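You operate a simulated robot arm through the tools that you are given. There is no shell and no other tool. Be economical: measure what you need, move in short steps, check, and stop when the job is done.

The job below is to be done with a simulated two-armed robot. You get a single attempt, and the scene is never put back.

## Task
Open the left drawer of the grey bench, put the teal relay in the left half of the left drawer and shut the drawer again. Take the steel block and leave it on the grey laptop adapter. Fetch the green cell from the top of the grey bench and set it on top of the small brown carton there. Put one of the thick cells from the top of the steel table on the right shelf of the grey bench. Turn the damp dial to 50 %. Put one of the resistor blocks from the top of the wooden table on the lower shelf of the small table. Any order will do. Set down upright: steel block, thick cell.

The check looks at the end state, three seconds after you hand in, the way a careful person would. Anything else that was tipped, shoved, dropped, spilled or broken makes it a failure.

## Robot
Two 6-joint arms with two-finger grippers on one trunk, on a base that drives. Base frame: it is fixed to the floor where the robot stands at the start and does not move with it; the origin is under the middle of the robot, x ahead of it, y to its left, z up; the surface under the hand at the start is at about z = 0.78. Lengths are in m, angles in rad, forces in N, time in s.
The left shoulder is at the start at [0.07, 0.148, 1.352], the right one opposite. With the tool pointing down near the work surface each hand reaches from about 0.38 to 0.66 m from the robot's upright axis, wherever it stands, measured 20 degrees to its own side. Places, roughly: damp dial [0.8, -2, 1.2]; green cell [0.5, 0.5, 0.75]; grey laptop adapter [4, -0.75, 0.75]; left drawer of the grey bench [0.6, 0.1, 0.7]; left half of the left drawer [0.5, 0.2, 0.7]; lower shelf of the small table [5.6, -3.9, 0.3]; resistor block [6.75, -2.75, 0.75]; right shelf of the grey bench (52x25 cm) [2.12, -0.48, 1.28]; small brown carton [0.75, 0.5, 0.75]; steel block [1.5, -0.5, 0.75]; teal relay [1.5, 0, 0.75]; thick cell [-0.5, -1, 0.75]. Payload 2.45 kg a hand.
The tool frame of a hand sits at the grasp point between the pads (the TCP): z along the fingers, y along the line on which they close. The tips reach 0.03 m beyond it. Largest opening 0.106 m; the body of the gripper starts 0.079 m behind the TCP.
Orientation is that of the tool frame in the base frame, as a unit quaternion [x, y, z, w]. With the fingers straight down and closing along the base's y, the tool's x points along the base's -x, its y along +y and its z along -z.

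## Interface
- The arms move only by the tool send_rows. It takes "left_steps", "right_steps" or both (then of equal length, played together; a hand with none holds still); each is a list of rows, each a list of 7 numbers: the shift along the base's x, y, z in m, then the turn, a rotation vector about the base's x, y, z in rad, then the finger opening in m, from 0 to 0.106. In form: [[x, y, z, wx, wy, wz, gripper], ...]. A call has 1 to 20 rows; each row is the pose to reach, as a shift and turn from the pose commanded when the call began. Each row takes 0.2 s and may step no farther than 0.05 m and 0.15 rad from the row before; otherwise, or with a gripper value out of range, the whole call is refused. A pose out of reach is approached as far as the arm can. The call stops where the force on the tool passes 40 N (or 10 N more than at its start, if that is more) or the arm is blocked; 0.2 s more then pass. The fingers move at their own pace (about 0.072 m/s each) and stop on an object; they squeeze with about 41 N. The grip force told is the motor's: it shows also when the fingers shut on nothing. Time passes only in rows, and 0.2 s behind the last, so rows that repeat a pose let the fingers close. The reply holds the time, the measured pose of the TCP, the force on the tool along the base axes, the opening and the grip force, in the units named above and with some noise, with the torque about the TCP (base axes, N m) and any sound that the robot's microphone picked up.
- Cameras (640 x 400 px; columns grow to the right, rows downward): "scene" is now at [0.1224, 0.0145, 1.5509]; the picture's right is [0.22, -0.98, 0.00], its down [-0.81, -0.18, -0.56] and it looks along [0.55, 0.12, -0.83] (base axes); focal length 275 px, centre (320, 200). "left" rides on the left gripper at [0.076, 0.002, -0.106] in its tool frame; the picture's right is [-0.02, 1.00, 0.00], its down [-0.78, -0.02, -0.62] and it looks along [-0.62, -0.01, 0.78] (tool axes); focal length 247 px, centre (320, 200). "right" rides on the right gripper at [0.076, -0.002, -0.106] in its tool frame; the picture's right is [0.02, 1.00, 0.00], its down [-0.78, 0.02, -0.62] and it looks along [-0.62, 0.01, 0.78] (tool axes); focal length 247 px, centre (320, 200). There is no depth. A picture from a camera that has moved, and an enlarged one, comes with that camera's place and axes in the base frame and with its lens.
- camera(camera): a new picture of that camera. It takes no simulated time.
- raise_lower(by): slides the trunk up (or, below 0, down) by that many m; the arms and the scene camera ride with it, the base frame stays. It gives what a move gives, with no picture.
- roll_base(legs): drives the robot by 1 to 6 legs, each [ahead, left, turn to the left] in m, m and rad, along the robot's own axes; the way and the turn of a leg run together, so that a leg with both is an arc; at most 1.5 m and 3.142 rad a leg. The arms and the cameras ride along, it lands a little off, and it stops where it bumps. It gives what a move gives.
- aim_head(pan, tilt): turns the head with the scene camera to pan (to the left, within 1.501 rad either way) and tilt (down, from -0.506 to 1.204), counted from straight ahead of the robot. It gives what a move gives.
- close_up(camera, box): a new picture of the part [left, top, right, bottom] of that camera's present view, enlarged. It takes no simulated time.
- hand_in(): hands the job in; it is judged then, once.

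Go step by step. Nothing tells you exact positions but the pictures and the camera data: compare them with the known pose of the tool, close in by small moves and look again before you grip or let go. The budget is 196 turns and 192 pictures, counting those below and the enlarged ones. Unless the task says otherwise, let go and move clear before handing in, and close with one line.

The tools are called after "Emit:" by a JSON object that holds its "fn" and its "kwargs". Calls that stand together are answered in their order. send_rows: Moves the arms, as the interface text tells. Its arguments: {"type":"object","properties":{"left_steps":{"type":"array","items":{"type":"array","items":{"type":"number"}}},"right_steps":{"type":"array","items":{"type":"array","items":{"type":"number"}}}},"required":[]} The other tools are called the same way: raise_lower (by) slides the trunk up or down; roll_base (legs) drives the base; aim_head (pan, tilt) turns the head that bears the scene camera; camera (camera) takes a picture; close_up (camera, box) takes an enlarged picture of a part of a camera's view; hand_in () hands the job in.

At the start:

```text
time_s: 0.0
left_tcp_pos: [0.4648, 0.4059, 1.0222]
left_ee_rot: [0.0, 1.0, 0.001, 0.0]
left_contact_force: [0.2, 0.0, -0.1]
left_wrist_torque: [-0.02, 0.04, -0.01]
left_gripper_width: 0.106
left_grip_force: 0.1
right_tcp_pos: [0.6255, -0.0328, 1.0024]
right_ee_rot: [0.001, 1.0, 0.001, 0.0]
right_contact_force: [0.0, 0.5, 0.3]
right_wrist_torque: [0.04, 0.04, 0.03]
right_gripper_width: 0.1058
right_grip_force: 0.0
trunk travel left (down, up): [-0.825, 0.115]
robot x, y, heading: [-0.0004, 0.0006, 0.001]
head pan, tilt: [0.216, 0.974]
```

scene: 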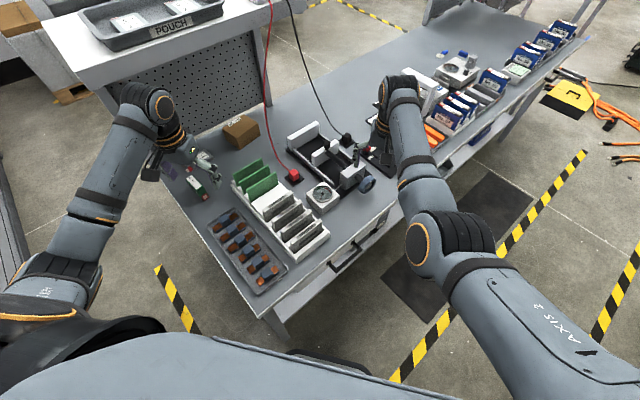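
right: 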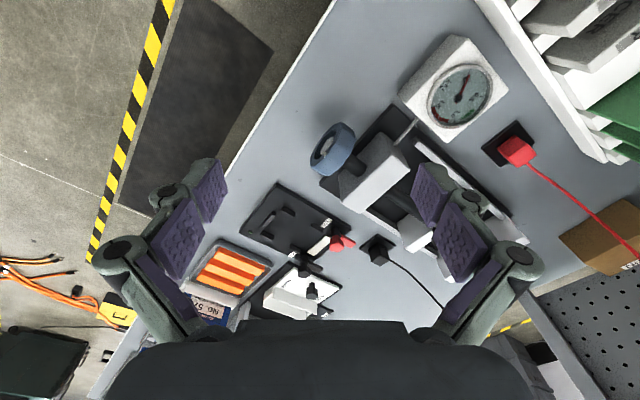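
left: 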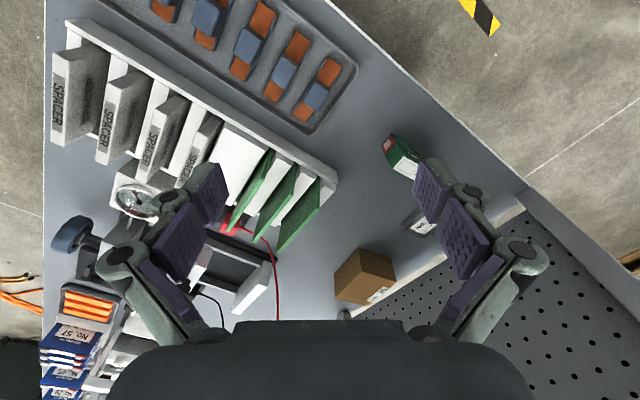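

I see the bench with the green cell near the left hand and the carton beyond it. I take enlarged looks first to make out the details.

Emit:
{"fn": "close_up", "kwargs": {"camera": "scene", "box": [140, 80, 460, 280]}}

Emit:
{"fn": "close_up", "kwargs": {"camera": "left", "box": [320, 80, 560, 320]}}

Emit:
{"fn": "aim_head", "kwargs": {"pan": -0.3, "tilt": 0.6}}

Emit:
{"fn": "camera", "kwargs": {"camera": "scene"}}

```text
2.00 times, centred on (300, 180) of scene
camera zoom: at [0.1224, 0.0145, 1.5509], right [0.22, -0.98, 0.0], down [-0.81, -0.18, -0.56], along [0.55, 0.12, -0.83], focal length 551 px, centre (360, 240)
```

zoom: 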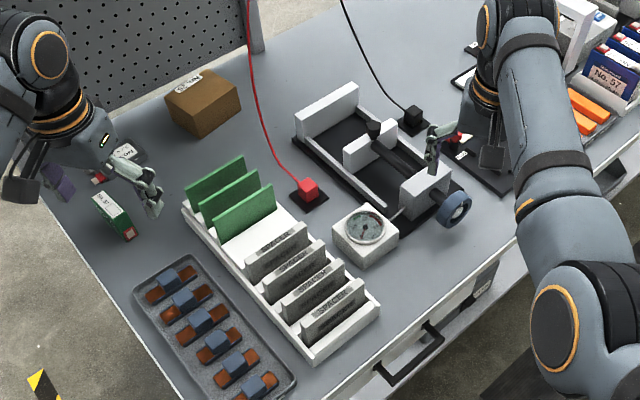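

```text
1.67 times, centred on (440, 200) of left
camera zoom: at [0.3889, 0.408, 1.1299], right [0.02, 1.0, 0.0], down [0.78, -0.02, 0.62], along [0.62, -0.01, -0.78], focal length 412 px, centre (120, 200)
```

zoom: 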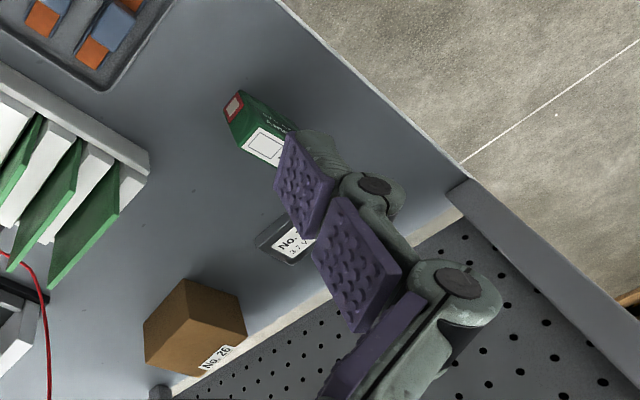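

```text
time_s: 0.9
left_tcp_pos: [0.4655, 0.4056, 1.0229]
left_ee_rot: [0.0, 1.0, 0.001, 0.0]
left_contact_force: [-0.4, -0.4, -0.2]
left_wrist_torque: [0.01, 0.01, -0.01]
left_gripper_width: 0.1061
left_grip_force: 0.1
right_tcp_pos: [0.6249, -0.0339, 1.0032]
right_ee_rot: [-0.001, 1.0, 0.0, 0.0]
right_contact_force: [-0.1, 0.1, -0.6]
right_wrist_torque: [0.02, -0.02, 0.02]
right_gripper_width: 0.1059
right_grip_force: 0.0
trunk travel left (down, up): [-0.825, 0.115]
robot x, y, heading: [0.0024, 0.0002, -0.001]
head pan, tilt: [-0.3, 0.6]
```

```text
186 pictures are left
camera scene: at [0.1372, -0.0268, 1.5811], right [-0.29, -0.96, 0.0], down [-0.54, 0.17, -0.82], along [0.79, -0.24, -0.57], focal length 275 px, centre (320, 200)
```

scene: 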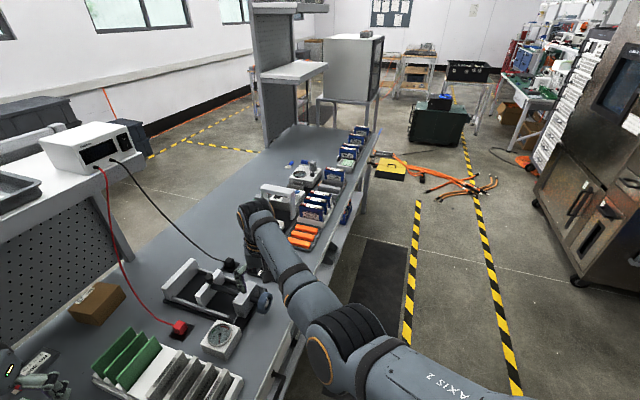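

The bench runs off ahead-right with its right shelf at the far end. I look around to map obstacles.

Emit:
{"fn": "aim_head", "kwargs": {"pan": -1.45, "tilt": 0.4}}

Emit:
{"fn": "camera", "kwargs": {"camera": "scene"}}

Emit:
{"fn": "aim_head", "kwargs": {"pan": -0.6, "tilt": 0.25}}

Emit:
{"fn": "camera", "kwargs": {"camera": "scene"}}

Emit:
{"fn": "aim_head", "kwargs": {"pan": 1.2, "tilt": 0.6}}

Emit:
{"fn": "camera", "kwargs": {"camera": "scene"}}

```text
time_s: 2.3
left_tcp_pos: [0.4643, 0.4064, 1.0239]
left_ee_rot: [0.0, 1.0, 0.001, 0.0]
left_contact_force: [-0.4, -0.7, -0.7]
left_wrist_torque: [0.04, 0.01, 0.0]
left_gripper_width: 0.106
left_grip_force: 0.0
right_tcp_pos: [0.6257, -0.0321, 1.0024]
right_ee_rot: [0.0, 1.0, 0.0, 0.0]
right_contact_force: [0.3, 0.2, 0.4]
right_wrist_torque: [0.0, 0.01, 0.0]
right_gripper_width: 0.1061
right_grip_force: 0.0
trunk travel left (down, up): [-0.825, 0.115]
robot x, y, heading: [-0.0014, -0.0011, -0.001]
head pan, tilt: [-1.45, 0.4]
```

```text
185 pictures are left
camera scene: at [0.0641, -0.0928, 1.5994], right [-0.99, -0.12, 0.0], down [-0.05, 0.39, -0.92], along [0.11, -0.91, -0.39], focal length 275 px, centre (320, 200)
```

scene: 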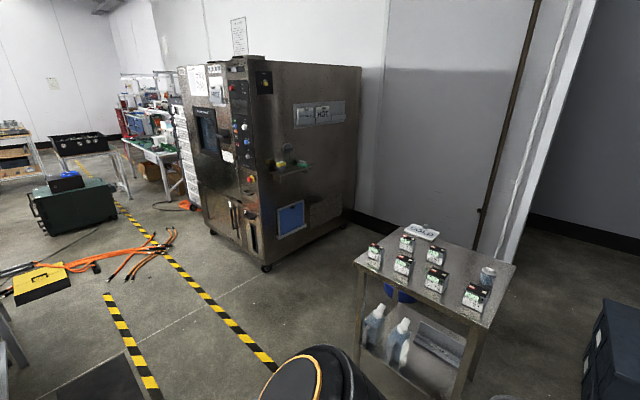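

```text
time_s: 3.5
left_tcp_pos: [0.4661, 0.406, 1.0241]
left_ee_rot: [-0.001, 1.0, 0.001, 0.0]
left_contact_force: [0.6, 0.7, -0.3]
left_wrist_torque: [0.0, 0.0, 0.02]
left_gripper_width: 0.1059
left_grip_force: 0.0
right_tcp_pos: [0.6243, -0.0324, 1.0012]
right_ee_rot: [0.0, 1.0, 0.0, 0.001]
right_contact_force: [0.0, -0.4, -0.1]
right_wrist_torque: [0.01, 0.0, 0.0]
right_gripper_width: 0.106
right_grip_force: 0.1
trunk travel left (down, up): [-0.825, 0.115]
robot x, y, heading: [0.0005, 0.0035, 0.002]
head pan, tilt: [-0.6, 0.25]
```

```text
184 pictures are left
camera scene: at [0.1298, -0.0537, 1.6133], right [-0.57, -0.82, 0.0], down [-0.2, 0.14, -0.97], along [0.8, -0.55, -0.25], focal length 275 px, centre (320, 200)
```

scene: 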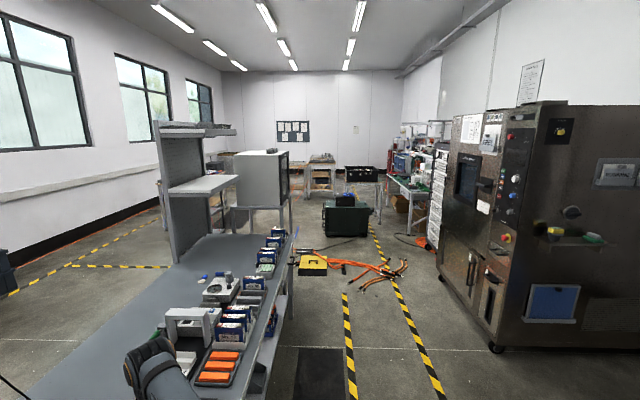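

```text
time_s: 5.3
left_tcp_pos: [0.4655, 0.4059, 1.0232]
left_ee_rot: [0.0, 1.0, 0.0, 0.0]
left_contact_force: [0.6, -0.7, 0.5]
left_wrist_torque: [0.01, 0.01, 0.0]
left_gripper_width: 0.1061
left_grip_force: 0.0
right_tcp_pos: [0.6252, -0.0327, 1.0009]
right_ee_rot: [0.001, 1.0, 0.0, -0.001]
right_contact_force: [0.2, 0.2, -0.6]
right_wrist_torque: [-0.03, 0.02, 0.01]
right_gripper_width: 0.1058
right_grip_force: 0.1
trunk travel left (down, up): [-0.825, 0.115]
robot x, y, heading: [0.0003, -0.0004, -0.001]
head pan, tilt: [1.201, 0.6]
```

```text
183 pictures are left
camera scene: at [0.0849, 0.0815, 1.5811], right [0.93, -0.36, 0.0], down [-0.2, -0.53, -0.83], along [0.3, 0.77, -0.56], focal length 275 px, centre (320, 200)
```

scene: 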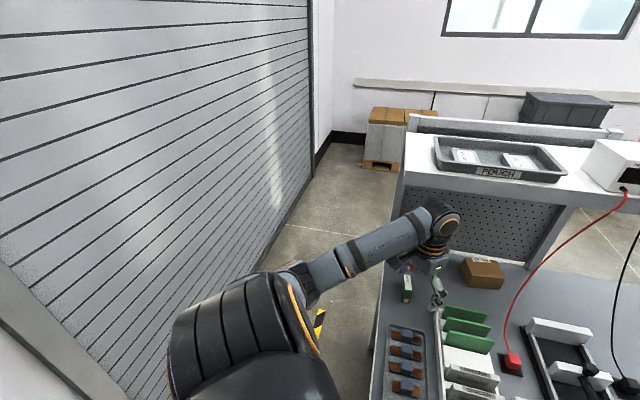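

The bench's front edge runs roughly along (0.79,-0.61), and the green cell and carton stand under a raised left shelf near its left end. I look straight down at my base, and at the bench's middle, before driving.

Emit:
{"fn": "aim_head", "kwargs": {"pan": 0.9, "tilt": 1.2}}

Emit:
{"fn": "camera", "kwargs": {"camera": "scene"}}

Emit:
{"fn": "aim_head", "kwargs": {"pan": -0.2, "tilt": 0.55}}

Emit:
{"fn": "close_up", "kwargs": {"camera": "scene", "box": [200, 80, 440, 230]}}

```text
time_s: 6.3
left_tcp_pos: [0.4636, 0.4055, 1.0221]
left_ee_rot: [0.0, 1.0, 0.0, 0.0]
left_contact_force: [0.2, 0.2, -0.1]
left_wrist_torque: [0.02, 0.01, 0.0]
left_gripper_width: 0.106
left_grip_force: 0.1
right_tcp_pos: [0.625, -0.0335, 1.0019]
right_ee_rot: [0.0, 1.0, 0.001, 0.0]
right_contact_force: [0.1, 0.2, -0.3]
right_wrist_torque: [-0.01, 0.03, 0.03]
right_gripper_width: 0.1061
right_grip_force: 0.1
trunk travel left (down, up): [-0.825, 0.115]
robot x, y, heading: [-0.0003, 0.0004, 0.0]
head pan, tilt: [0.901, 1.201]
```

```text
182 pictures are left
camera scene: at [0.0875, 0.0431, 1.5366], right [0.78, -0.62, 0.0], down [-0.58, -0.73, -0.36], along [0.23, 0.28, -0.93], focal length 275 px, centre (320, 200)
```

scene: 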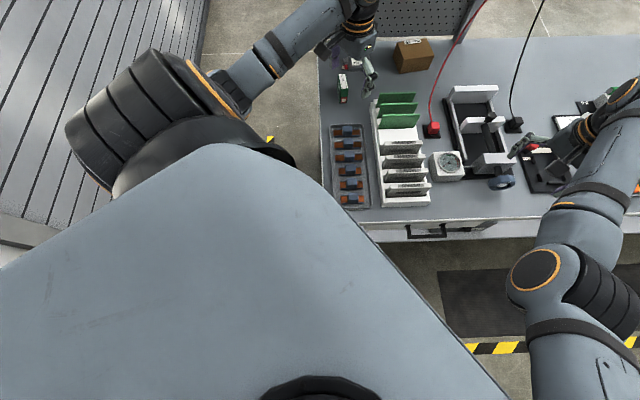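

```text
time_s: 7.6
left_tcp_pos: [0.4648, 0.4066, 1.0234]
left_ee_rot: [0.001, 1.0, 0.0, 0.0]
left_contact_force: [0.3, -0.4, 0.3]
left_wrist_torque: [-0.01, 0.0, 0.01]
left_gripper_width: 0.1061
left_grip_force: 0.0
right_tcp_pos: [0.6244, -0.0328, 1.0016]
right_ee_rot: [0.0, 1.0, 0.001, 0.0]
right_contact_force: [-0.1, 0.3, -0.3]
right_wrist_torque: [-0.01, -0.02, 0.03]
right_gripper_width: 0.1058
right_grip_force: 0.1
trunk travel left (down, up): [-0.825, 0.115]
robot x, y, heading: [-0.0013, -0.0013, 0.002]
head pan, tilt: [-0.201, 0.55]
```

```text
2.67 times, centred on (320, 155) of scene
camera zoom: at [0.1409, -0.0186, 1.5856], right [-0.2, -0.98, 0.0], down [-0.51, 0.1, -0.85], along [0.84, -0.17, -0.52], focal length 734 px, centre (320, 320)
```

zoom: 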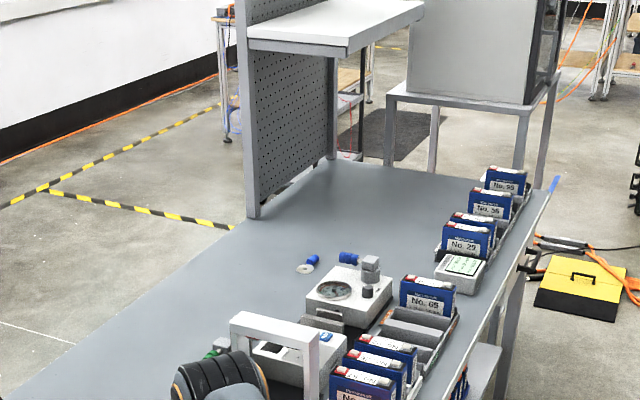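

Cell is at about (0.58,0.54), carton at about (0.84,0.45), both under a shelf at z≈1.25, so I'll come at them from the bench's left end with a lower trunk. First I draw both hands in.

Emit:
{"fn": "send_rows", "kwargs": {"left_steps": [[-0.02, -0.035, 0.02, 0, 0, 0, 0.106], [-0.04, -0.07, 0.04, 0, 0, 0, 0.106], [-0.06, -0.1, 0.07, 0, 0, 0, 0.106], [-0.08, -0.13, 0.1, 0, 0, 0, 0.106], [-0.1, -0.16, 0.13, 0, 0, 0, 0.106], [-0.1, -0.18, 0.16, 0, 0, 0, 0.106], [-0.1, -0.2, 0.2, 0, 0, 0, 0.106]], "right_steps": [[-0.03, -0.03, 0.02, 0, 0, 0, 0.106], [-0.06, -0.06, 0.04, 0, 0, 0, 0.106], [-0.09, -0.09, 0.07, 0, 0, 0, 0.106], [-0.12, -0.12, 0.1, 0, 0, 0, 0.106], [-0.15, -0.15, 0.13, 0, 0, 0, 0.106], [-0.18, -0.18, 0.16, 0, 0, 0, 0.106], [-0.21, -0.19, 0.2, 0, 0, 0, 0.106]]}}

Emit:
{"fn": "raise_lower", "kwargs": {"by": -0.25}}

Emit:
{"fn": "aim_head", "kwargs": {"pan": 0.6, "tilt": 0.7}}

Emit:
{"fn": "camera", "kwargs": {"camera": "scene"}}

```text
refused: row 3 steps farther than a row can; nothing moved
```

```text
time_s: 9.6
left_tcp_pos: [0.4674, 0.4019, 0.8187]
left_ee_rot: [0.005, 1.0, -0.002, 0.008]
left_contact_force: [-2.1, -4.4, 15.9]
left_wrist_torque: [-0.85, 0.2, -0.09]
left_gripper_width: 0.1061
left_grip_force: 0.1
right_tcp_pos: [0.6235, -0.0347, 0.7901]
right_ee_rot: [0.0, 1.0, 0.001, 0.001]
right_contact_force: [1.2, -0.6, -0.8]
right_wrist_torque: [-0.01, 0.04, -0.03]
right_gripper_width: 0.1061
right_grip_force: 0.1
trunk travel left (down, up): [-0.614, 0.326]
robot x, y, heading: [0.0009, 0.0032, -0.0]
head pan, tilt: [-0.201, 0.55]
stopped: the force on the tool passed its limit at 53 N (the readings are from after the stop); the commanded pose is now the measured one
```

```text
time_s: 10.7
left_tcp_pos: [0.4675, 0.4036, 0.8165]
left_ee_rot: [0.003, 1.0, -0.002, 0.006]
left_contact_force: [1.0, -4.0, 11.0]
left_wrist_torque: [-0.5, 0.1, 0.07]
left_gripper_width: 0.1062
left_grip_force: 0.1
right_tcp_pos: [0.6237, -0.0339, 0.7907]
right_ee_rot: [-0.001, 1.0, 0.001, 0.0]
right_contact_force: [0.1, -0.2, 0.3]
right_wrist_torque: [0.0, -0.03, 0.0]
right_gripper_width: 0.106
right_grip_force: 0.1
trunk travel left (down, up): [-0.614, 0.326]
robot x, y, heading: [-0.0024, 0.0024, 0.002]
head pan, tilt: [0.6, 0.7]
```

```text
180 pictures are left
camera scene: at [0.1221, 0.0458, 1.3616], right [0.56, -0.83, 0.0], down [-0.53, -0.36, -0.77], along [0.63, 0.43, -0.64], focal length 275 px, centre (320, 200)
```

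scene: 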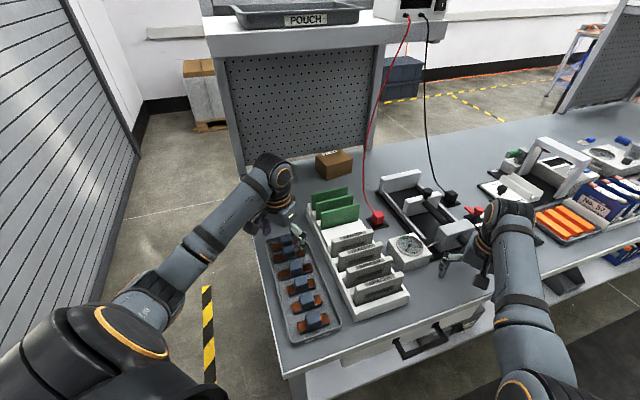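

A slip of mine: the arm move was refused but the trunk still sank, and the left fingertips touched something. I raise back at once and check.

Emit:
{"fn": "raise_lower", "kwargs": {"by": 0.2}}

Emit:
{"fn": "camera", "kwargs": {"camera": "left"}}

Emit:
{"fn": "camera", "kwargs": {"camera": "right"}}

Emit:
{"fn": "close_up", "kwargs": {"camera": "scene", "box": [220, 140, 460, 340]}}

```text
time_s: 12.9
left_tcp_pos: [0.4679, 0.4036, 1.0167]
left_ee_rot: [0.004, 1.0, -0.003, 0.006]
left_contact_force: [0.6, 0.3, -0.5]
left_wrist_torque: [0.0, -0.04, -0.02]
left_gripper_width: 0.1061
left_grip_force: 0.0
right_tcp_pos: [0.6253, -0.0321, 0.9906]
right_ee_rot: [-0.001, 1.0, 0.001, 0.0]
right_contact_force: [0.5, 0.2, 0.0]
right_wrist_torque: [0.02, 0.04, -0.04]
right_gripper_width: 0.1063
right_grip_force: 0.2
trunk travel left (down, up): [-0.814, 0.126]
robot x, y, heading: [-0.0006, -0.001, 0.007]
head pan, tilt: [0.6, 0.7]
```

```text
179 pictures are left
camera left: at [0.3909, 0.4064, 1.1224], right [0.03, 1.0, 0.0], down [0.78, -0.02, 0.63], along [0.63, -0.02, -0.78], focal length 247 px, centre (320, 200)
```

left: 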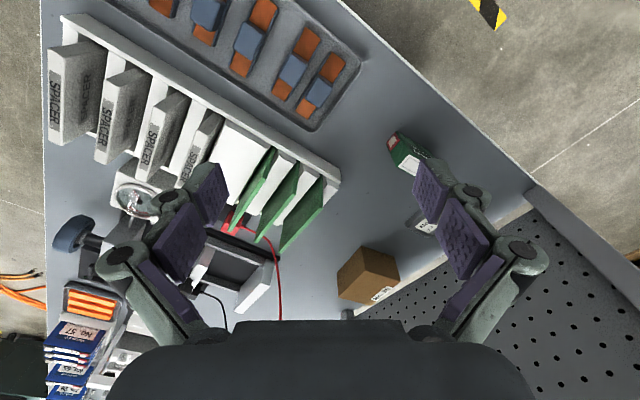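

```text
178 pictures are left
camera right: at [0.5492, -0.0337, 1.0975], right [-0.02, 1.0, 0.0], down [0.78, 0.02, 0.62], along [0.62, 0.01, -0.78], focal length 247 px, centre (320, 200)
```

right: 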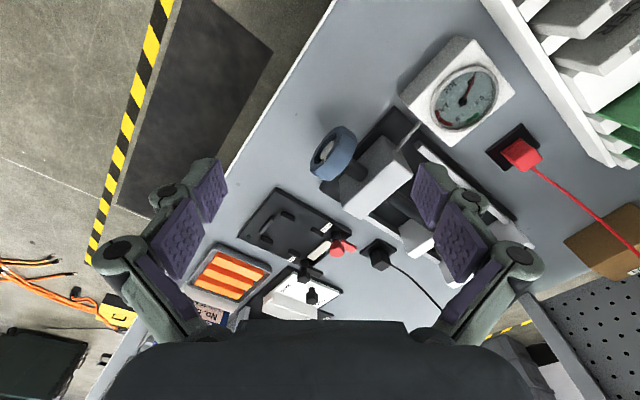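

```text
2.00 times, centred on (340, 240) of scene
camera zoom: at [0.1232, 0.0472, 1.5614], right [0.56, -0.83, 0.0], down [-0.53, -0.36, -0.76], along [0.63, 0.43, -0.64], focal length 551 px, centre (280, 120)
```

zoom: 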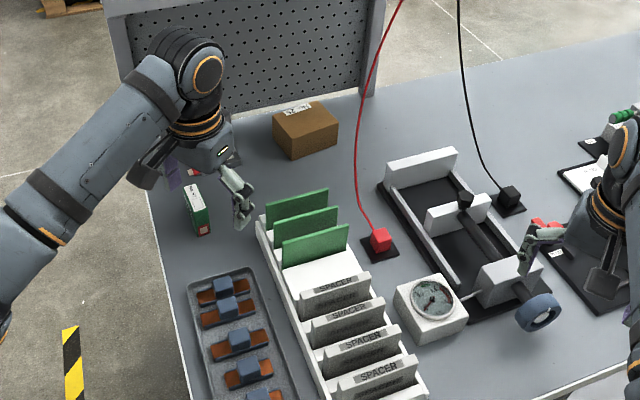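

No damage is visible; things stand as before. Now I draw the hands in with smaller steps.

Emit:
{"fn": "send_rows", "kwargs": {"left_steps": [[-0.015, -0.03, 0.02, 0, 0, 0, 0.106], [-0.03, -0.06, 0.045, 0, 0, 0, 0.106], [-0.045, -0.09, 0.07, 0, 0, 0, 0.106], [-0.06, -0.12, 0.095, 0, 0, 0, 0.106], [-0.075, -0.15, 0.12, 0, 0, 0, 0.106], [-0.09, -0.175, 0.145, 0, 0, 0, 0.106], [-0.1, -0.19, 0.18, 0, 0, 0, 0.106]], "right_steps": [[-0.03, -0.02, 0.02, 0, 0, 0, 0.106], [-0.06, -0.045, 0.045, 0, 0, 0, 0.106], [-0.09, -0.07, 0.07, 0, 0, 0, 0.106], [-0.12, -0.095, 0.095, 0, 0, 0, 0.106], [-0.15, -0.12, 0.12, 0, 0, 0, 0.106], [-0.18, -0.145, 0.145, 0, 0, 0, 0.106], [-0.21, -0.17, 0.17, 0, 0, 0, 0.106]]}}

Emit:
{"fn": "aim_head", "kwargs": {"pan": 0.6, "tilt": 0.9}}

Emit:
{"fn": "camera", "kwargs": {"camera": "scene"}}

```text
time_s: 14.5
left_tcp_pos: [0.3267, 0.2758, 1.1664]
left_ee_rot: [0.003, 1.0, -0.005, 0.008]
left_contact_force: [0.3, -0.3, 0.4]
left_wrist_torque: [0.05, -0.01, 0.03]
left_gripper_width: 0.1062
left_grip_force: 0.1
left hand out of reach, approached as far as the arm can: row 2, 3, 4, 5, 6, 7
right_tcp_pos: [0.5589, -0.1132, 1.022]
right_ee_rot: [0.007, 1.0, -0.011, 0.014]
right_contact_force: [-0.1, -0.2, 0.2]
right_wrist_torque: [-0.01, 0.0, -0.03]
right_gripper_width: 0.1059
right_grip_force: 0.1
right hand out of reach, approached as far as the arm can: row 2, 3, 4, 5, 6, 7
trunk travel left (down, up): [-0.814, 0.126]
robot x, y, heading: [0.0007, 0.0013, -0.003]
head pan, tilt: [0.6, 0.7]
```

```text
time_s: 15.2
left_tcp_pos: [0.3275, 0.2769, 1.1649]
left_ee_rot: [0.004, 1.0, -0.005, 0.008]
left_contact_force: [-0.7, -0.6, 0.2]
left_wrist_torque: [-0.03, -0.03, 0.0]
left_gripper_width: 0.1059
left_grip_force: 0.1
right_tcp_pos: [0.5559, -0.1154, 1.0191]
right_ee_rot: [0.008, 1.0, -0.013, 0.011]
right_contact_force: [-0.5, 0.1, -0.8]
right_wrist_torque: [0.02, -0.02, -0.02]
right_gripper_width: 0.1061
right_grip_force: 0.0
trunk travel left (down, up): [-0.814, 0.126]
robot x, y, heading: [0.0013, 0.0003, -0.004]
head pan, tilt: [0.6, 0.901]
```

```text
176 pictures are left
camera scene: at [0.1152, 0.0419, 1.5454], right [0.56, -0.83, 0.0], down [-0.65, -0.44, -0.62], along [0.51, 0.35, -0.78], focal length 275 px, centre (320, 200)
```

scene: 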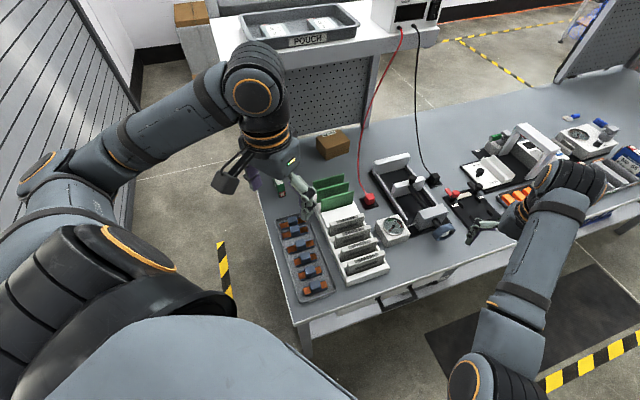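

The arms fold with elbows out sideways, so I'll work the cell with the right hand while standing at the bench's left end. I park the left hand out to the left and the right hand to the right before driving.

Emit:
{"fn": "send_rows", "kwargs": {"left_steps": [[-0.011, 0.032, 0.0, 0, 0, 0, 0.106], [-0.022, 0.064, -0.01, 0, 0, 0, 0.106], [-0.033, 0.096, -0.02, 0, 0, 0, 0.106], [-0.044, 0.128, -0.03, 0, 0, 0, 0.106], [-0.055, 0.16, -0.04, 0, 0, 0, 0.106], [-0.066, 0.192, -0.05, 0, 0, 0, 0.106], [-0.077, 0.224, -0.06, 0, 0, 0, 0.106]], "right_steps": [[-0.019, -0.038, 0, 0, 0, 0, 0.106], [-0.039, -0.076, 0, 0, 0, 0, 0.106], [-0.058, -0.114, 0, 0, 0, 0, 0.106], [-0.078, -0.152, 0, 0, 0, 0, 0.106], [-0.097, -0.19, 0, 0, 0, 0, 0.106], [-0.117, -0.228, 0, 0, 0, 0, 0.106], [-0.136, -0.265, 0, 0, 0, 0, 0.106]]}}

Emit:
{"fn": "camera", "kwargs": {"camera": "scene"}}

```text
time_s: 16.8
left_tcp_pos: [0.3776, 0.3432, 1.0893]
left_ee_rot: [0.004, 1.0, -0.003, 0.006]
left_contact_force: [0.0, -1.4, -0.5]
left_wrist_torque: [0.02, 0.01, -0.01]
left_gripper_width: 0.1058
left_grip_force: 0.1
left hand out of reach, approached as far as the arm can: row 1, 2, 3, 4, 5, 6, 7
right_tcp_pos: [0.4111, -0.3617, 1.0177]
right_ee_rot: [0.0, 1.0, -0.001, 0.0]
right_contact_force: [-1.1, -0.9, -0.4]
right_wrist_torque: [0.0, 0.02, 0.04]
right_gripper_width: 0.1061
right_grip_force: 0.1
right hand out of reach, approached as far as the arm can: row 1, 2, 3, 4, 5, 6
trunk travel left (down, up): [-0.814, 0.126]
robot x, y, heading: [-0.0017, -0.0006, 0.001]
head pan, tilt: [0.6, 0.901]
```

```text
175 pictures are left
camera scene: at [0.1165, 0.0426, 1.5452], right [0.56, -0.83, 0.0], down [-0.65, -0.44, -0.62], along [0.51, 0.35, -0.78], focal length 275 px, centre (320, 200)
```

scene: 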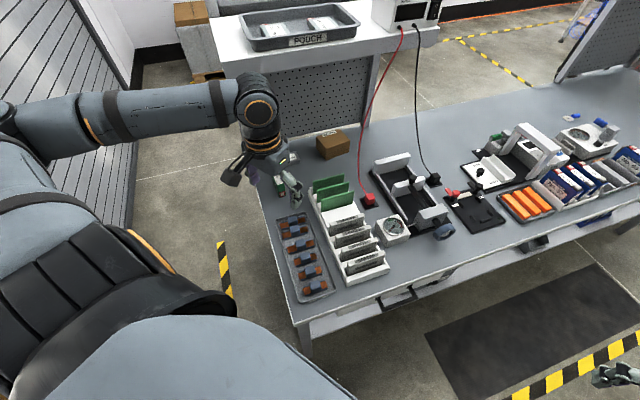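

The left hand wants to stay farther out; I move it to about (0.42,0.48) and then see.

Emit:
{"fn": "send_rows", "kwargs": {"left_steps": [[0.01, 0.035, -0.02, 0, 0, 0, 0.106], [0.02, 0.07, -0.04, 0, 0, 0, 0.106], [0.03, 0.105, -0.05, 0, 0, 0, 0.106], [0.04, 0.137, -0.05, 0, 0, 0, 0.106]]}}

```text
time_s: 17.8
left_tcp_pos: [0.4177, 0.4813, 1.0394]
left_ee_rot: [0.003, 1.0, -0.004, 0.006]
left_contact_force: [0.5, -0.2, 0.1]
left_wrist_torque: [0.0, 0.01, -0.02]
left_gripper_width: 0.1062
left_grip_force: 0.0
left hand out of reach, approached as far as the arm can: row 1, 2, 3
right_tcp_pos: [0.4101, -0.3621, 1.019]
right_ee_rot: [0.0, 1.0, -0.001, 0.0]
right_contact_force: [-0.3, 0.7, 0.5]
right_wrist_torque: [-0.02, 0.03, -0.01]
right_gripper_width: 0.1058
right_grip_force: 0.1
trunk travel left (down, up): [-0.814, 0.126]
robot x, y, heading: [-0.0003, 0.0008, -0.001]
head pan, tilt: [0.6, 0.901]
```

Both hands are parked. I drive round the corner to the bench's left end.

Emit:
{"fn": "roll_base", "kwargs": {"legs": [[-0.134, 0.234, 0], [0.312, 0.391, 0.05]]}}

Emit:
{"fn": "aim_head", "kwargs": {"pan": -0.4, "tilt": 0.9}}

Emit:
{"fn": "camera", "kwargs": {"camera": "scene"}}

```text
time_s: 22.2
left_tcp_pos: [0.555, 1.1322, 1.0405]
left_ee_rot: [-0.021, 1.0, -0.001, 0.007]
left_contact_force: [-0.6, 0.0, 0.7]
left_wrist_torque: [0.02, 0.02, -0.01]
left_gripper_width: 0.1059
left_grip_force: 0.1
right_tcp_pos: [0.5896, 0.2894, 1.0171]
right_ee_rot: [-0.025, 1.0, 0.0, 0.0]
right_contact_force: [-0.4, -0.4, 1.0]
right_wrist_torque: [0.02, 0.02, -0.03]
right_gripper_width: 0.106
right_grip_force: 0.0
trunk travel left (down, up): [-0.814, 0.126]
robot x, y, heading: [0.1634, 0.6312, 0.048]
head pan, tilt: [0.6, 0.901]
```

```text
time_s: 23.5
left_tcp_pos: [0.5556, 1.1313, 1.0394]
left_ee_rot: [-0.021, 1.0, -0.002, 0.006]
left_contact_force: [-0.7, 0.0, 1.4]
left_wrist_torque: [-0.02, 0.03, -0.03]
left_gripper_width: 0.1061
left_grip_force: 0.0
right_tcp_pos: [0.5892, 0.2899, 1.0167]
right_ee_rot: [-0.025, 1.0, 0.001, 0.0]
right_contact_force: [1.1, 0.6, 0.4]
right_wrist_torque: [0.0, 0.0, -0.02]
right_gripper_width: 0.1062
right_grip_force: 0.0
trunk travel left (down, up): [-0.814, 0.126]
robot x, y, heading: [0.1633, 0.6366, 0.051]
head pan, tilt: [-0.4, 0.901]
```

```text
174 pictures are left
camera scene: at [0.2864, 0.6081, 1.5453], right [-0.34, -0.94, 0.0], down [-0.74, 0.27, -0.62], along [0.58, -0.21, -0.78], focal length 275 px, centre (320, 200)
```

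scene: 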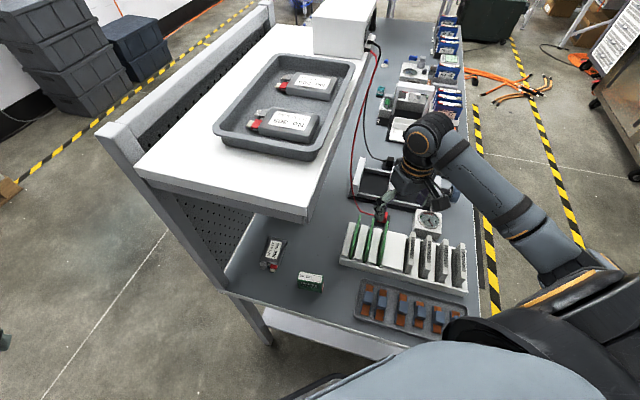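

Good view: cell and a second labelled cell lie under the shelf edge; the carton is hidden behind it. I bring the right hand over the free bench spot beside the cell, then lower the trunk.

Emit:
{"fn": "send_rows", "kwargs": {"right_steps": [[-0.02, 0.037, 0, 0, 0, 0, 0.106], [-0.04, 0.073, 0, 0, 0, 0, 0.106], [-0.06, 0.11, 0, 0, 0, 0, 0.106], [-0.076, 0.146, 0, 0, 0, 0, 0.106]]}}

Emit:
{"fn": "camera", "kwargs": {"camera": "scene"}}

Emit:
{"fn": "camera", "kwargs": {"camera": "right"}}

```text
time_s: 24.5
left_tcp_pos: [0.5555, 1.1321, 1.0394]
left_ee_rot: [-0.021, 1.0, -0.002, 0.007]
left_contact_force: [0.5, -0.7, -0.2]
left_wrist_torque: [-0.03, 0.01, 0.03]
left_gripper_width: 0.1061
left_grip_force: 0.0
right_tcp_pos: [0.4953, 0.3844, 1.0096]
right_ee_rot: [-0.025, 1.0, 0.001, 0.003]
right_contact_force: [0.0, 0.5, -0.3]
right_wrist_torque: [-0.01, -0.02, 0.01]
right_gripper_width: 0.1063
right_grip_force: 0.0
right hand out of reach, approached as far as the arm can: row 2, 3, 4
trunk travel left (down, up): [-0.814, 0.126]
robot x, y, heading: [0.1646, 0.6307, 0.048]
head pan, tilt: [-0.4, 0.901]
```

```text
173 pictures are left
camera scene: at [0.2853, 0.6089, 1.5454], right [-0.34, -0.94, 0.0], down [-0.74, 0.27, -0.62], along [0.58, -0.21, -0.78], focal length 275 px, centre (320, 200)
```

scene: 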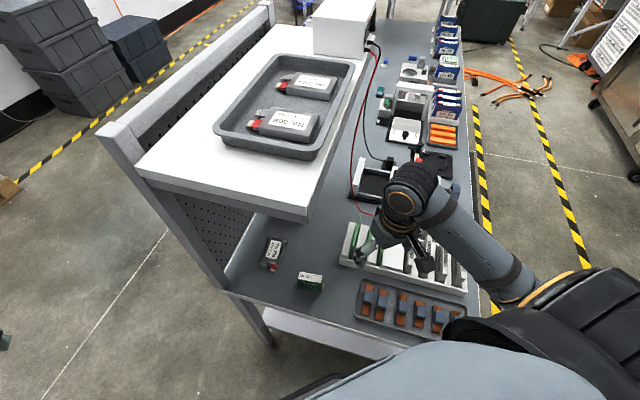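

```text
172 pictures are left
camera right: at [0.4197, 0.3792, 1.1155], right [-0.07, 1.0, 0.0], down [0.78, 0.05, 0.62], along [0.62, 0.05, -0.78], focal length 247 px, centre (320, 200)
```

right: 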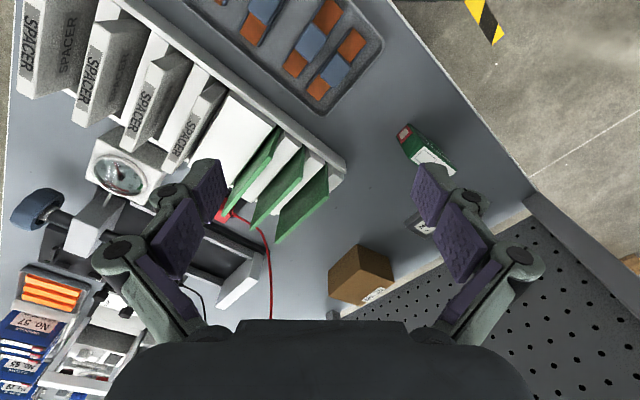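

I lower a little (fingers stay above the boards), then slide across to the free spot.

Emit:
{"fn": "raise_lower", "kwargs": {"by": -0.07}}

Emit:
{"fn": "send_rows", "kwargs": {"right_steps": [[0.015, 0.02, 0, 0, 0, 0.05, 0.106], [0.03, 0.04, -0.02, 0, 0, 0.1, 0.106], [0.05, 0.065, -0.04, 0, 0, 0.15, 0.106]]}}

Emit:
{"fn": "camera", "kwargs": {"camera": "scene"}}

Emit:
{"fn": "camera", "kwargs": {"camera": "right"}}

```text
time_s: 25.6
left_tcp_pos: [0.5556, 1.1316, 0.9709]
left_ee_rot: [-0.021, 1.0, -0.002, 0.006]
left_contact_force: [-0.3, -0.4, -1.1]
left_wrist_torque: [-0.01, -0.02, -0.01]
left_gripper_width: 0.1062
left_grip_force: 0.2
right_tcp_pos: [0.4962, 0.3836, 0.9377]
right_ee_rot: [-0.025, 1.0, 0.002, 0.002]
right_contact_force: [-0.9, -0.2, 0.5]
right_wrist_torque: [0.02, 0.01, -0.03]
right_gripper_width: 0.1063
right_grip_force: 0.0
trunk travel left (down, up): [-0.744, 0.196]
robot x, y, heading: [0.1621, 0.6322, 0.048]
head pan, tilt: [-0.4, 0.901]
```

```text
time_s: 26.4
left_tcp_pos: [0.5556, 1.1342, 0.9688]
left_ee_rot: [-0.021, 1.0, -0.004, 0.007]
left_contact_force: [-0.1, 1.2, -0.5]
left_wrist_torque: [-0.03, 0.04, -0.01]
left_gripper_width: 0.1061
left_grip_force: 0.0
right_tcp_pos: [0.5336, 0.4047, 0.8699]
right_ee_rot: [-0.109, 0.993, -0.045, -0.009]
right_contact_force: [-5.9, 2.0, 1.4]
right_wrist_torque: [-0.1, -0.03, -0.3]
right_gripper_width: 0.1061
right_grip_force: 0.1
right hand out of reach, approached as far as the arm can: row 1, 2, 3
trunk travel left (down, up): [-0.744, 0.196]
robot x, y, heading: [0.1626, 0.6343, 0.051]
head pan, tilt: [-0.4, 0.901]
stopped in row 3 (right hand): the force on the tool passed its limit at 73 N (the readings are from after the stop); the commanded pose is now the measured one
```

```text
171 pictures are left
camera scene: at [0.2842, 0.6117, 1.4756], right [-0.34, -0.94, 0.0], down [-0.74, 0.27, -0.62], along [0.58, -0.22, -0.78], focal length 275 px, centre (320, 200)
```

scene: 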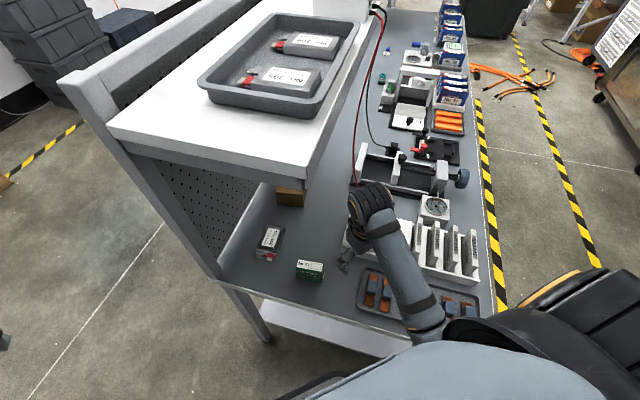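

```text
170 pictures are left
camera right: at [0.4608, 0.3961, 0.9791], right [-0.24, 0.97, -0.09], down [0.77, 0.24, 0.6], along [0.6, 0.08, -0.8], focal length 247 px, centre (320, 200)
```

right: 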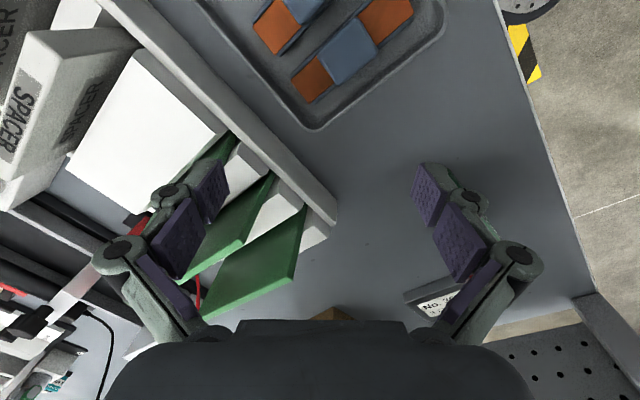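

The reach fallback dropped the hand onto the rack's boards; force is low now. I lift straight up and check the boards.

Emit:
{"fn": "raise_lower", "kwargs": {"by": 0.15}}

Emit:
{"fn": "camera", "kwargs": {"camera": "right"}}

Emit:
{"fn": "close_up", "kwargs": {"camera": "scene", "box": [260, 160, 500, 340]}}

```text
time_s: 28.2
left_tcp_pos: [0.557, 1.13, 1.12]
left_ee_rot: [-0.02, 1.0, -0.003, 0.006]
left_contact_force: [0.3, 0.1, 0.5]
left_wrist_torque: [0.01, 0.0, 0.01]
left_gripper_width: 0.1058
left_grip_force: 0.1
right_tcp_pos: [0.5359, 0.4017, 1.0197]
right_ee_rot: [-0.108, 0.993, -0.043, -0.009]
right_contact_force: [-0.1, 0.1, 0.4]
right_wrist_torque: [0.01, -0.01, -0.02]
right_gripper_width: 0.106
right_grip_force: 0.0
trunk travel left (down, up): [-0.894, 0.046]
robot x, y, heading: [0.1627, 0.6332, 0.051]
head pan, tilt: [-0.4, 0.901]
```

```text
169 pictures are left
camera right: at [0.4623, 0.3938, 1.1279], right [-0.24, 0.97, -0.08], down [0.77, 0.24, 0.6], along [0.6, 0.08, -0.8], focal length 247 px, centre (320, 200)
```

right: 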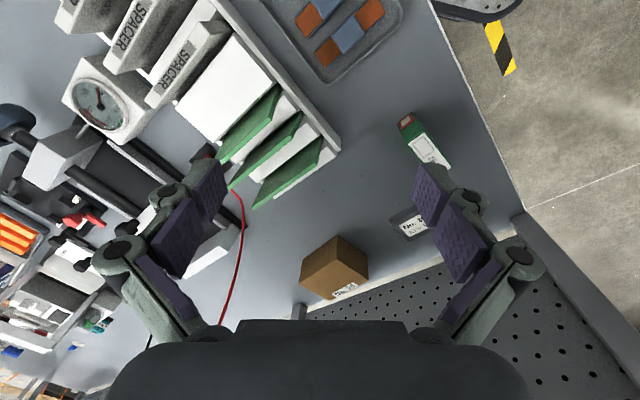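

```text
2.22 times, centred on (380, 250) of scene
camera zoom: at [0.2861, 0.608, 1.6253], right [-0.34, -0.94, 0.0], down [-0.74, 0.27, -0.62], along [0.58, -0.21, -0.78], focal length 612 px, centre (187, 89)
```

zoom: 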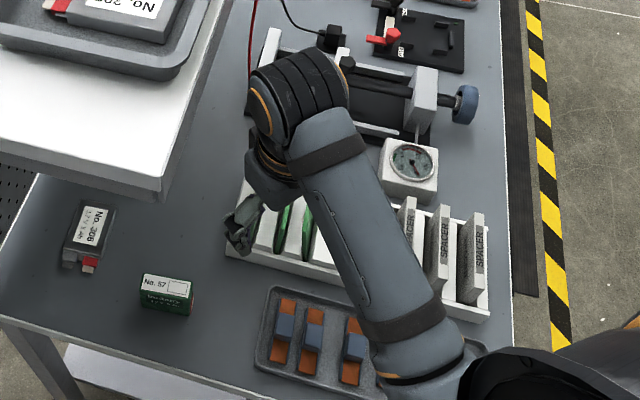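

The rack and boards are where they were. I straighten the small tilt, then yaw and move over the cell staying high.

Emit:
{"fn": "send_rows", "kwargs": {"right_steps": [[0.01, 0.03, 0, 0.087, -0.009, 0, 0.106], [0.02, 0.07, -0.01, 0.087, -0.009, 0, 0.106], [0.03, 0.105, -0.02, 0.087, -0.009, 0, 0.106], [0.042, 0.138, -0.04, 0.087, -0.009, 0, 0.106]]}}

Emit:
{"fn": "send_rows", "kwargs": {"right_steps": [[0, 0, 0, 0, 0, 0.14, 0.106], [0, 0, 0, 0, 0, 0.28, 0.106], [0, 0, 0, 0, 0, 0.42, 0.106], [0, 0, 0, 0, 0, 0.56, 0.106], [0, 0, 0, 0, 0, 0.7, 0.106], [0, 0, 0, 0, 0, 0.79, 0.106]]}}

Emit:
{"fn": "camera", "kwargs": {"camera": "right"}}

Emit:
{"fn": "camera", "kwargs": {"camera": "scene"}}

```text
time_s: 29.1
left_tcp_pos: [0.5581, 1.1319, 1.1196]
left_ee_rot: [-0.021, 1.0, -0.003, 0.006]
left_contact_force: [-0.4, -0.7, 0.2]
left_wrist_torque: [-0.05, 0.0, -0.01]
left_gripper_width: 0.106
left_grip_force: 0.1
right_tcp_pos: [0.5709, 0.4363, 0.974]
right_ee_rot: [-0.114, 0.988, -0.101, -0.012]
right_contact_force: [0.0, 0.5, -0.4]
right_wrist_torque: [-0.01, 0.04, 0.0]
right_gripper_width: 0.1063
right_grip_force: 0.1
right hand out of reach, approached as far as the arm can: row 4
trunk travel left (down, up): [-0.894, 0.046]
robot x, y, heading: [0.1625, 0.6323, 0.046]
head pan, tilt: [-0.4, 0.901]
stopped in row 4 (right hand): the arm was blocked; the commanded pose is now the measured one
```

```text
time_s: 30.5
left_tcp_pos: [0.5561, 1.1321, 1.1207]
left_ee_rot: [-0.021, 1.0, -0.002, 0.006]
left_contact_force: [-1.0, -0.5, -0.9]
left_wrist_torque: [0.01, 0.01, -0.03]
left_gripper_width: 0.1061
left_grip_force: 0.0
right_tcp_pos: [0.5698, 0.4384, 0.974]
right_ee_rot: [-0.487, 0.868, -0.094, 0.025]
right_contact_force: [-0.4, 1.0, 1.0]
right_wrist_torque: [0.05, -0.04, -0.04]
right_gripper_width: 0.1058
right_grip_force: 0.1
trunk travel left (down, up): [-0.894, 0.046]
robot x, y, heading: [0.1596, 0.6325, 0.048]
head pan, tilt: [-0.4, 0.901]
```

```text
167 pictures are left
camera right: at [0.5169, 0.3874, 1.0829], right [-0.85, 0.49, -0.19], down [0.31, 0.76, 0.57], along [0.42, 0.43, -0.8], focal length 247 px, centre (320, 200)
```

right: 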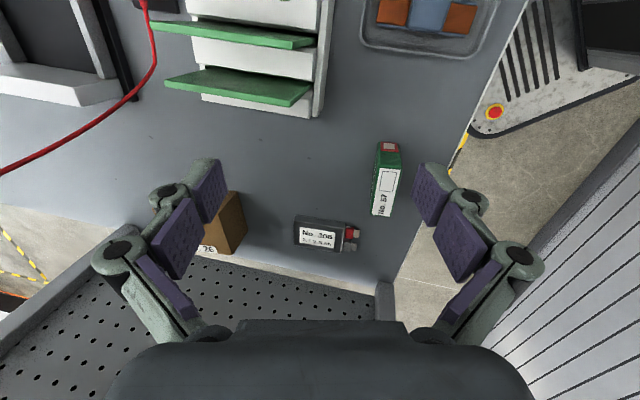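

```text
166 pictures are left
camera scene: at [0.2859, 0.6072, 1.6253], right [-0.34, -0.94, 0.0], down [-0.74, 0.27, -0.62], along [0.58, -0.21, -0.78], focal length 275 px, centre (320, 200)
```

scene: 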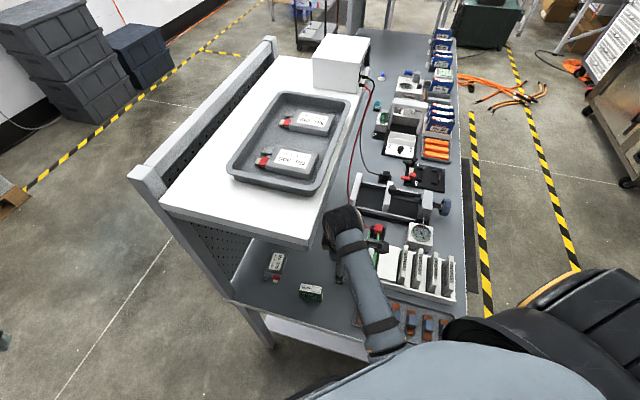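

The wrist met the shelf's front edge because it stood too high. I back off along the bench's left, level the tool, then lower the trunk so the wrist can pass beneath the shelf.

Emit:
{"fn": "roll_base", "kwargs": {"legs": [[-0.045, 0.04, 0]]}}

Emit:
{"fn": "send_rows", "kwargs": {"right_steps": [[0, 0, 0, 0.07, 0.068, 0, 0.106], [0, 0, 0, 0.139, 0.135, 0, 0.106]]}}

Emit:
{"fn": "camera", "kwargs": {"camera": "right"}}

```text
time_s: 31.5
left_tcp_pos: [0.5164, 1.1648, 1.1192]
left_ee_rot: [-0.02, 1.0, 0.001, 0.004]
left_contact_force: [0.6, 0.0, 0.2]
left_wrist_torque: [0.03, 0.04, -0.03]
left_gripper_width: 0.1059
left_grip_force: 0.1
right_tcp_pos: [0.5281, 0.4698, 0.9712]
right_ee_rot: [-0.486, 0.869, -0.093, 0.024]
right_contact_force: [0.1, -1.2, -0.7]
right_wrist_torque: [0.04, 0.06, -0.01]
right_gripper_width: 0.1058
right_grip_force: 0.1
trunk travel left (down, up): [-0.894, 0.046]
robot x, y, heading: [0.1115, 0.6696, 0.042]
head pan, tilt: [-0.4, 0.901]
```

```text
time_s: 32.1
left_tcp_pos: [0.513, 1.1644, 1.1208]
left_ee_rot: [-0.019, 1.0, -0.001, 0.005]
left_contact_force: [0.7, -0.8, 0.6]
left_wrist_torque: [0.05, 0.02, -0.02]
left_gripper_width: 0.106
left_grip_force: 0.1
right_tcp_pos: [0.5264, 0.4721, 0.9733]
right_ee_rot: [-0.487, 0.874, 0.0, 0.001]
right_contact_force: [-0.2, -0.1, -0.2]
right_wrist_torque: [0.04, 0.01, 0.02]
right_gripper_width: 0.1063
right_grip_force: 0.0
trunk travel left (down, up): [-0.894, 0.046]
robot x, y, heading: [0.1177, 0.6659, 0.047]
head pan, tilt: [-0.4, 0.901]
```

```text
165 pictures are left
camera right: at [0.4883, 0.4068, 1.08], right [-0.86, 0.51, 0.0], down [0.4, 0.67, 0.62], along [0.32, 0.54, -0.78], focal length 247 px, centre (320, 200)
```

right: 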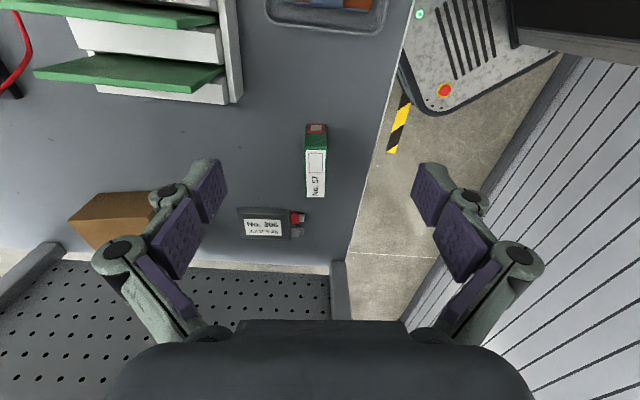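

The tool is level and lined up with the cell. I take a closer look at the cell.

Emit:
{"fn": "close_up", "kwargs": {"camera": "right", "box": [220, 100, 380, 260]}}

```text
2.50 times, centred on (300, 180) of right
camera zoom: at [0.4883, 0.4068, 1.08], right [-0.86, 0.51, 0.0], down [0.4, 0.67, 0.62], along [0.32, 0.54, -0.78], focal length 617 px, centre (370, 250)
```

zoom: 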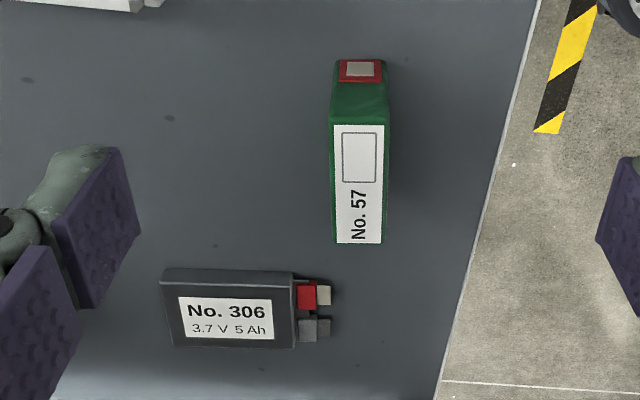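

The cell stands about 0.07 tall, 0.026 wide, with its top centre near (0.576,0.545,0.825). I lower the trunk so the hand is at grasp height just before it.

Emit:
{"fn": "raise_lower", "kwargs": {"by": -0.14}}

Emit:
{"fn": "camera", "kwargs": {"camera": "right"}}

Emit:
{"fn": "camera", "kwargs": {"camera": "scene"}}

```text
time_s: 33.8
left_tcp_pos: [0.5109, 1.169, 0.9799]
left_ee_rot: [-0.02, 1.0, -0.002, 0.006]
left_contact_force: [0.2, -0.5, 1.3]
left_wrist_torque: [0.02, -0.03, 0.03]
left_gripper_width: 0.1058
left_grip_force: 0.0
right_tcp_pos: [0.5232, 0.4744, 0.8341]
right_ee_rot: [-0.488, 0.873, -0.002, 0.0]
right_contact_force: [-0.1, -0.4, -0.4]
right_wrist_torque: [-0.01, -0.01, 0.0]
right_gripper_width: 0.1059
right_grip_force: 0.0
trunk travel left (down, up): [-0.754, 0.186]
robot x, y, heading: [0.1116, 0.6692, 0.048]
head pan, tilt: [-0.4, 0.901]
```

```text
163 pictures are left
camera right: at [0.4854, 0.4097, 0.9417], right [-0.86, 0.51, 0.0], down [0.4, 0.68, 0.62], along [0.32, 0.53, -0.78], focal length 247 px, centre (320, 200)
```

right: 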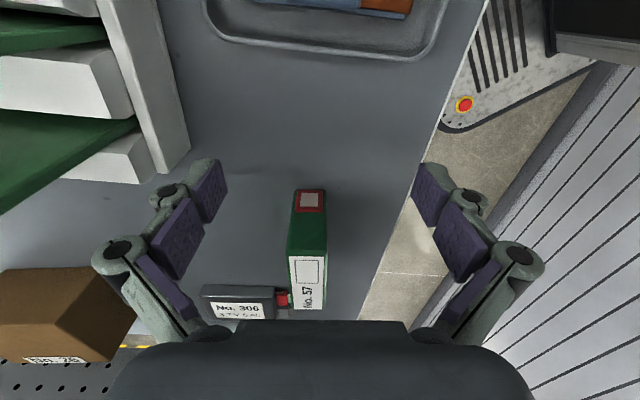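

```text
162 pictures are left
camera scene: at [0.2397, 0.645, 1.4854], right [-0.35, -0.94, 0.0], down [-0.74, 0.27, -0.62], along [0.58, -0.21, -0.78], focal length 275 px, centre (320, 200)
```

scene: 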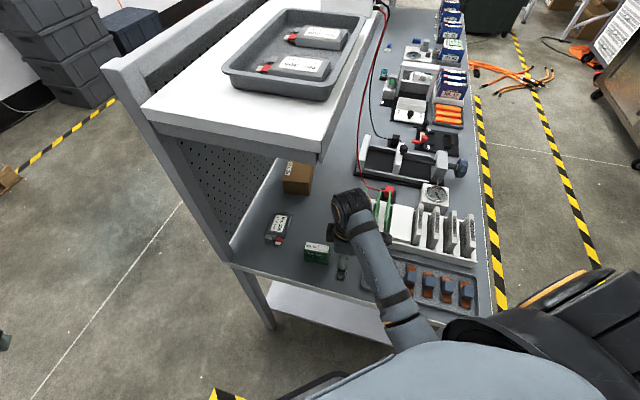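

Cell centre lies about 0.093 m ahead of the hand and 8 mm to its left. I slide in around it and go down.

Emit:
{"fn": "send_rows", "kwargs": {"right_steps": [[0.013, 0.019, -0.005, 0, 0, 0, 0.106], [0.027, 0.038, -0.01, 0, 0, 0, 0.106], [0.041, 0.057, -0.02, 0, 0, 0, 0.106], [0.054, 0.076, -0.03, 0, 0, 0, 0.106], [0.054, 0.076, -0.039, 0, 0, 0, 0.106]]}}

Emit:
{"fn": "camera", "kwargs": {"camera": "right"}}

Emit:
{"fn": "camera", "kwargs": {"camera": "scene"}}

```text
time_s: 35.0
left_tcp_pos: [0.5066, 1.1693, 0.9822]
left_ee_rot: [-0.02, 1.0, -0.002, 0.009]
left_contact_force: [-0.6, -0.5, 0.5]
left_wrist_torque: [-0.01, -0.06, 0.02]
left_gripper_width: 0.1059
left_grip_force: 0.1
right_tcp_pos: [0.5708, 0.5302, 0.7911]
right_ee_rot: [-0.485, 0.874, -0.015, -0.012]
right_contact_force: [-5.2, -3.3, 10.4]
right_wrist_torque: [0.4, 0.47, 0.36]
right_gripper_width: 0.1065
right_grip_force: 0.5
trunk travel left (down, up): [-0.754, 0.186]
robot x, y, heading: [0.1184, 0.6677, 0.042]
head pan, tilt: [-0.4, 0.901]
```

```text
161 pictures are left
camera right: at [0.5324, 0.4694, 0.9001], right [-0.86, 0.51, -0.02], down [0.4, 0.7, 0.59], along [0.31, 0.5, -0.81], focal length 247 px, centre (320, 200)
```

right: 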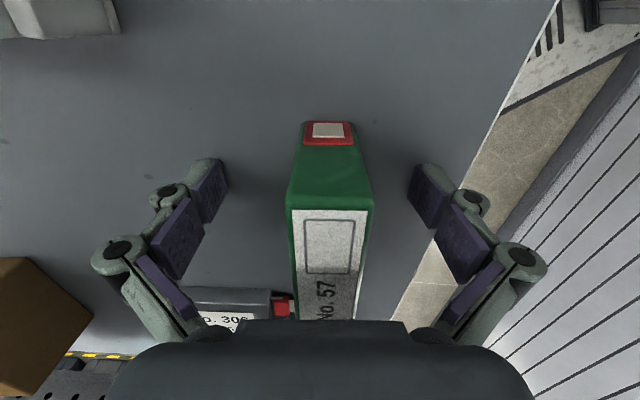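

```text
160 pictures are left
camera scene: at [0.2344, 0.6444, 1.4859], right [-0.35, -0.94, 0.0], down [-0.73, 0.27, -0.62], along [0.59, -0.21, -0.78], focal length 275 px, centre (320, 200)
```

scene: 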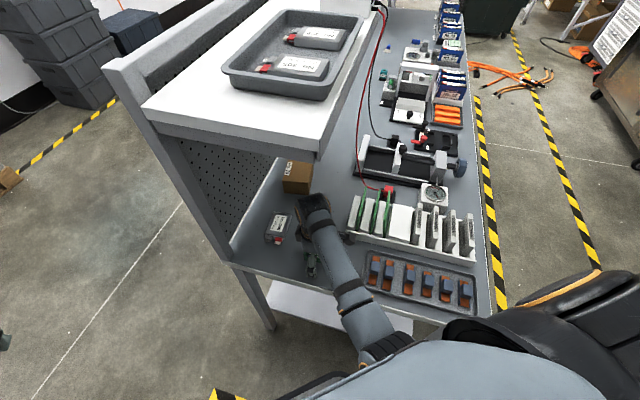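

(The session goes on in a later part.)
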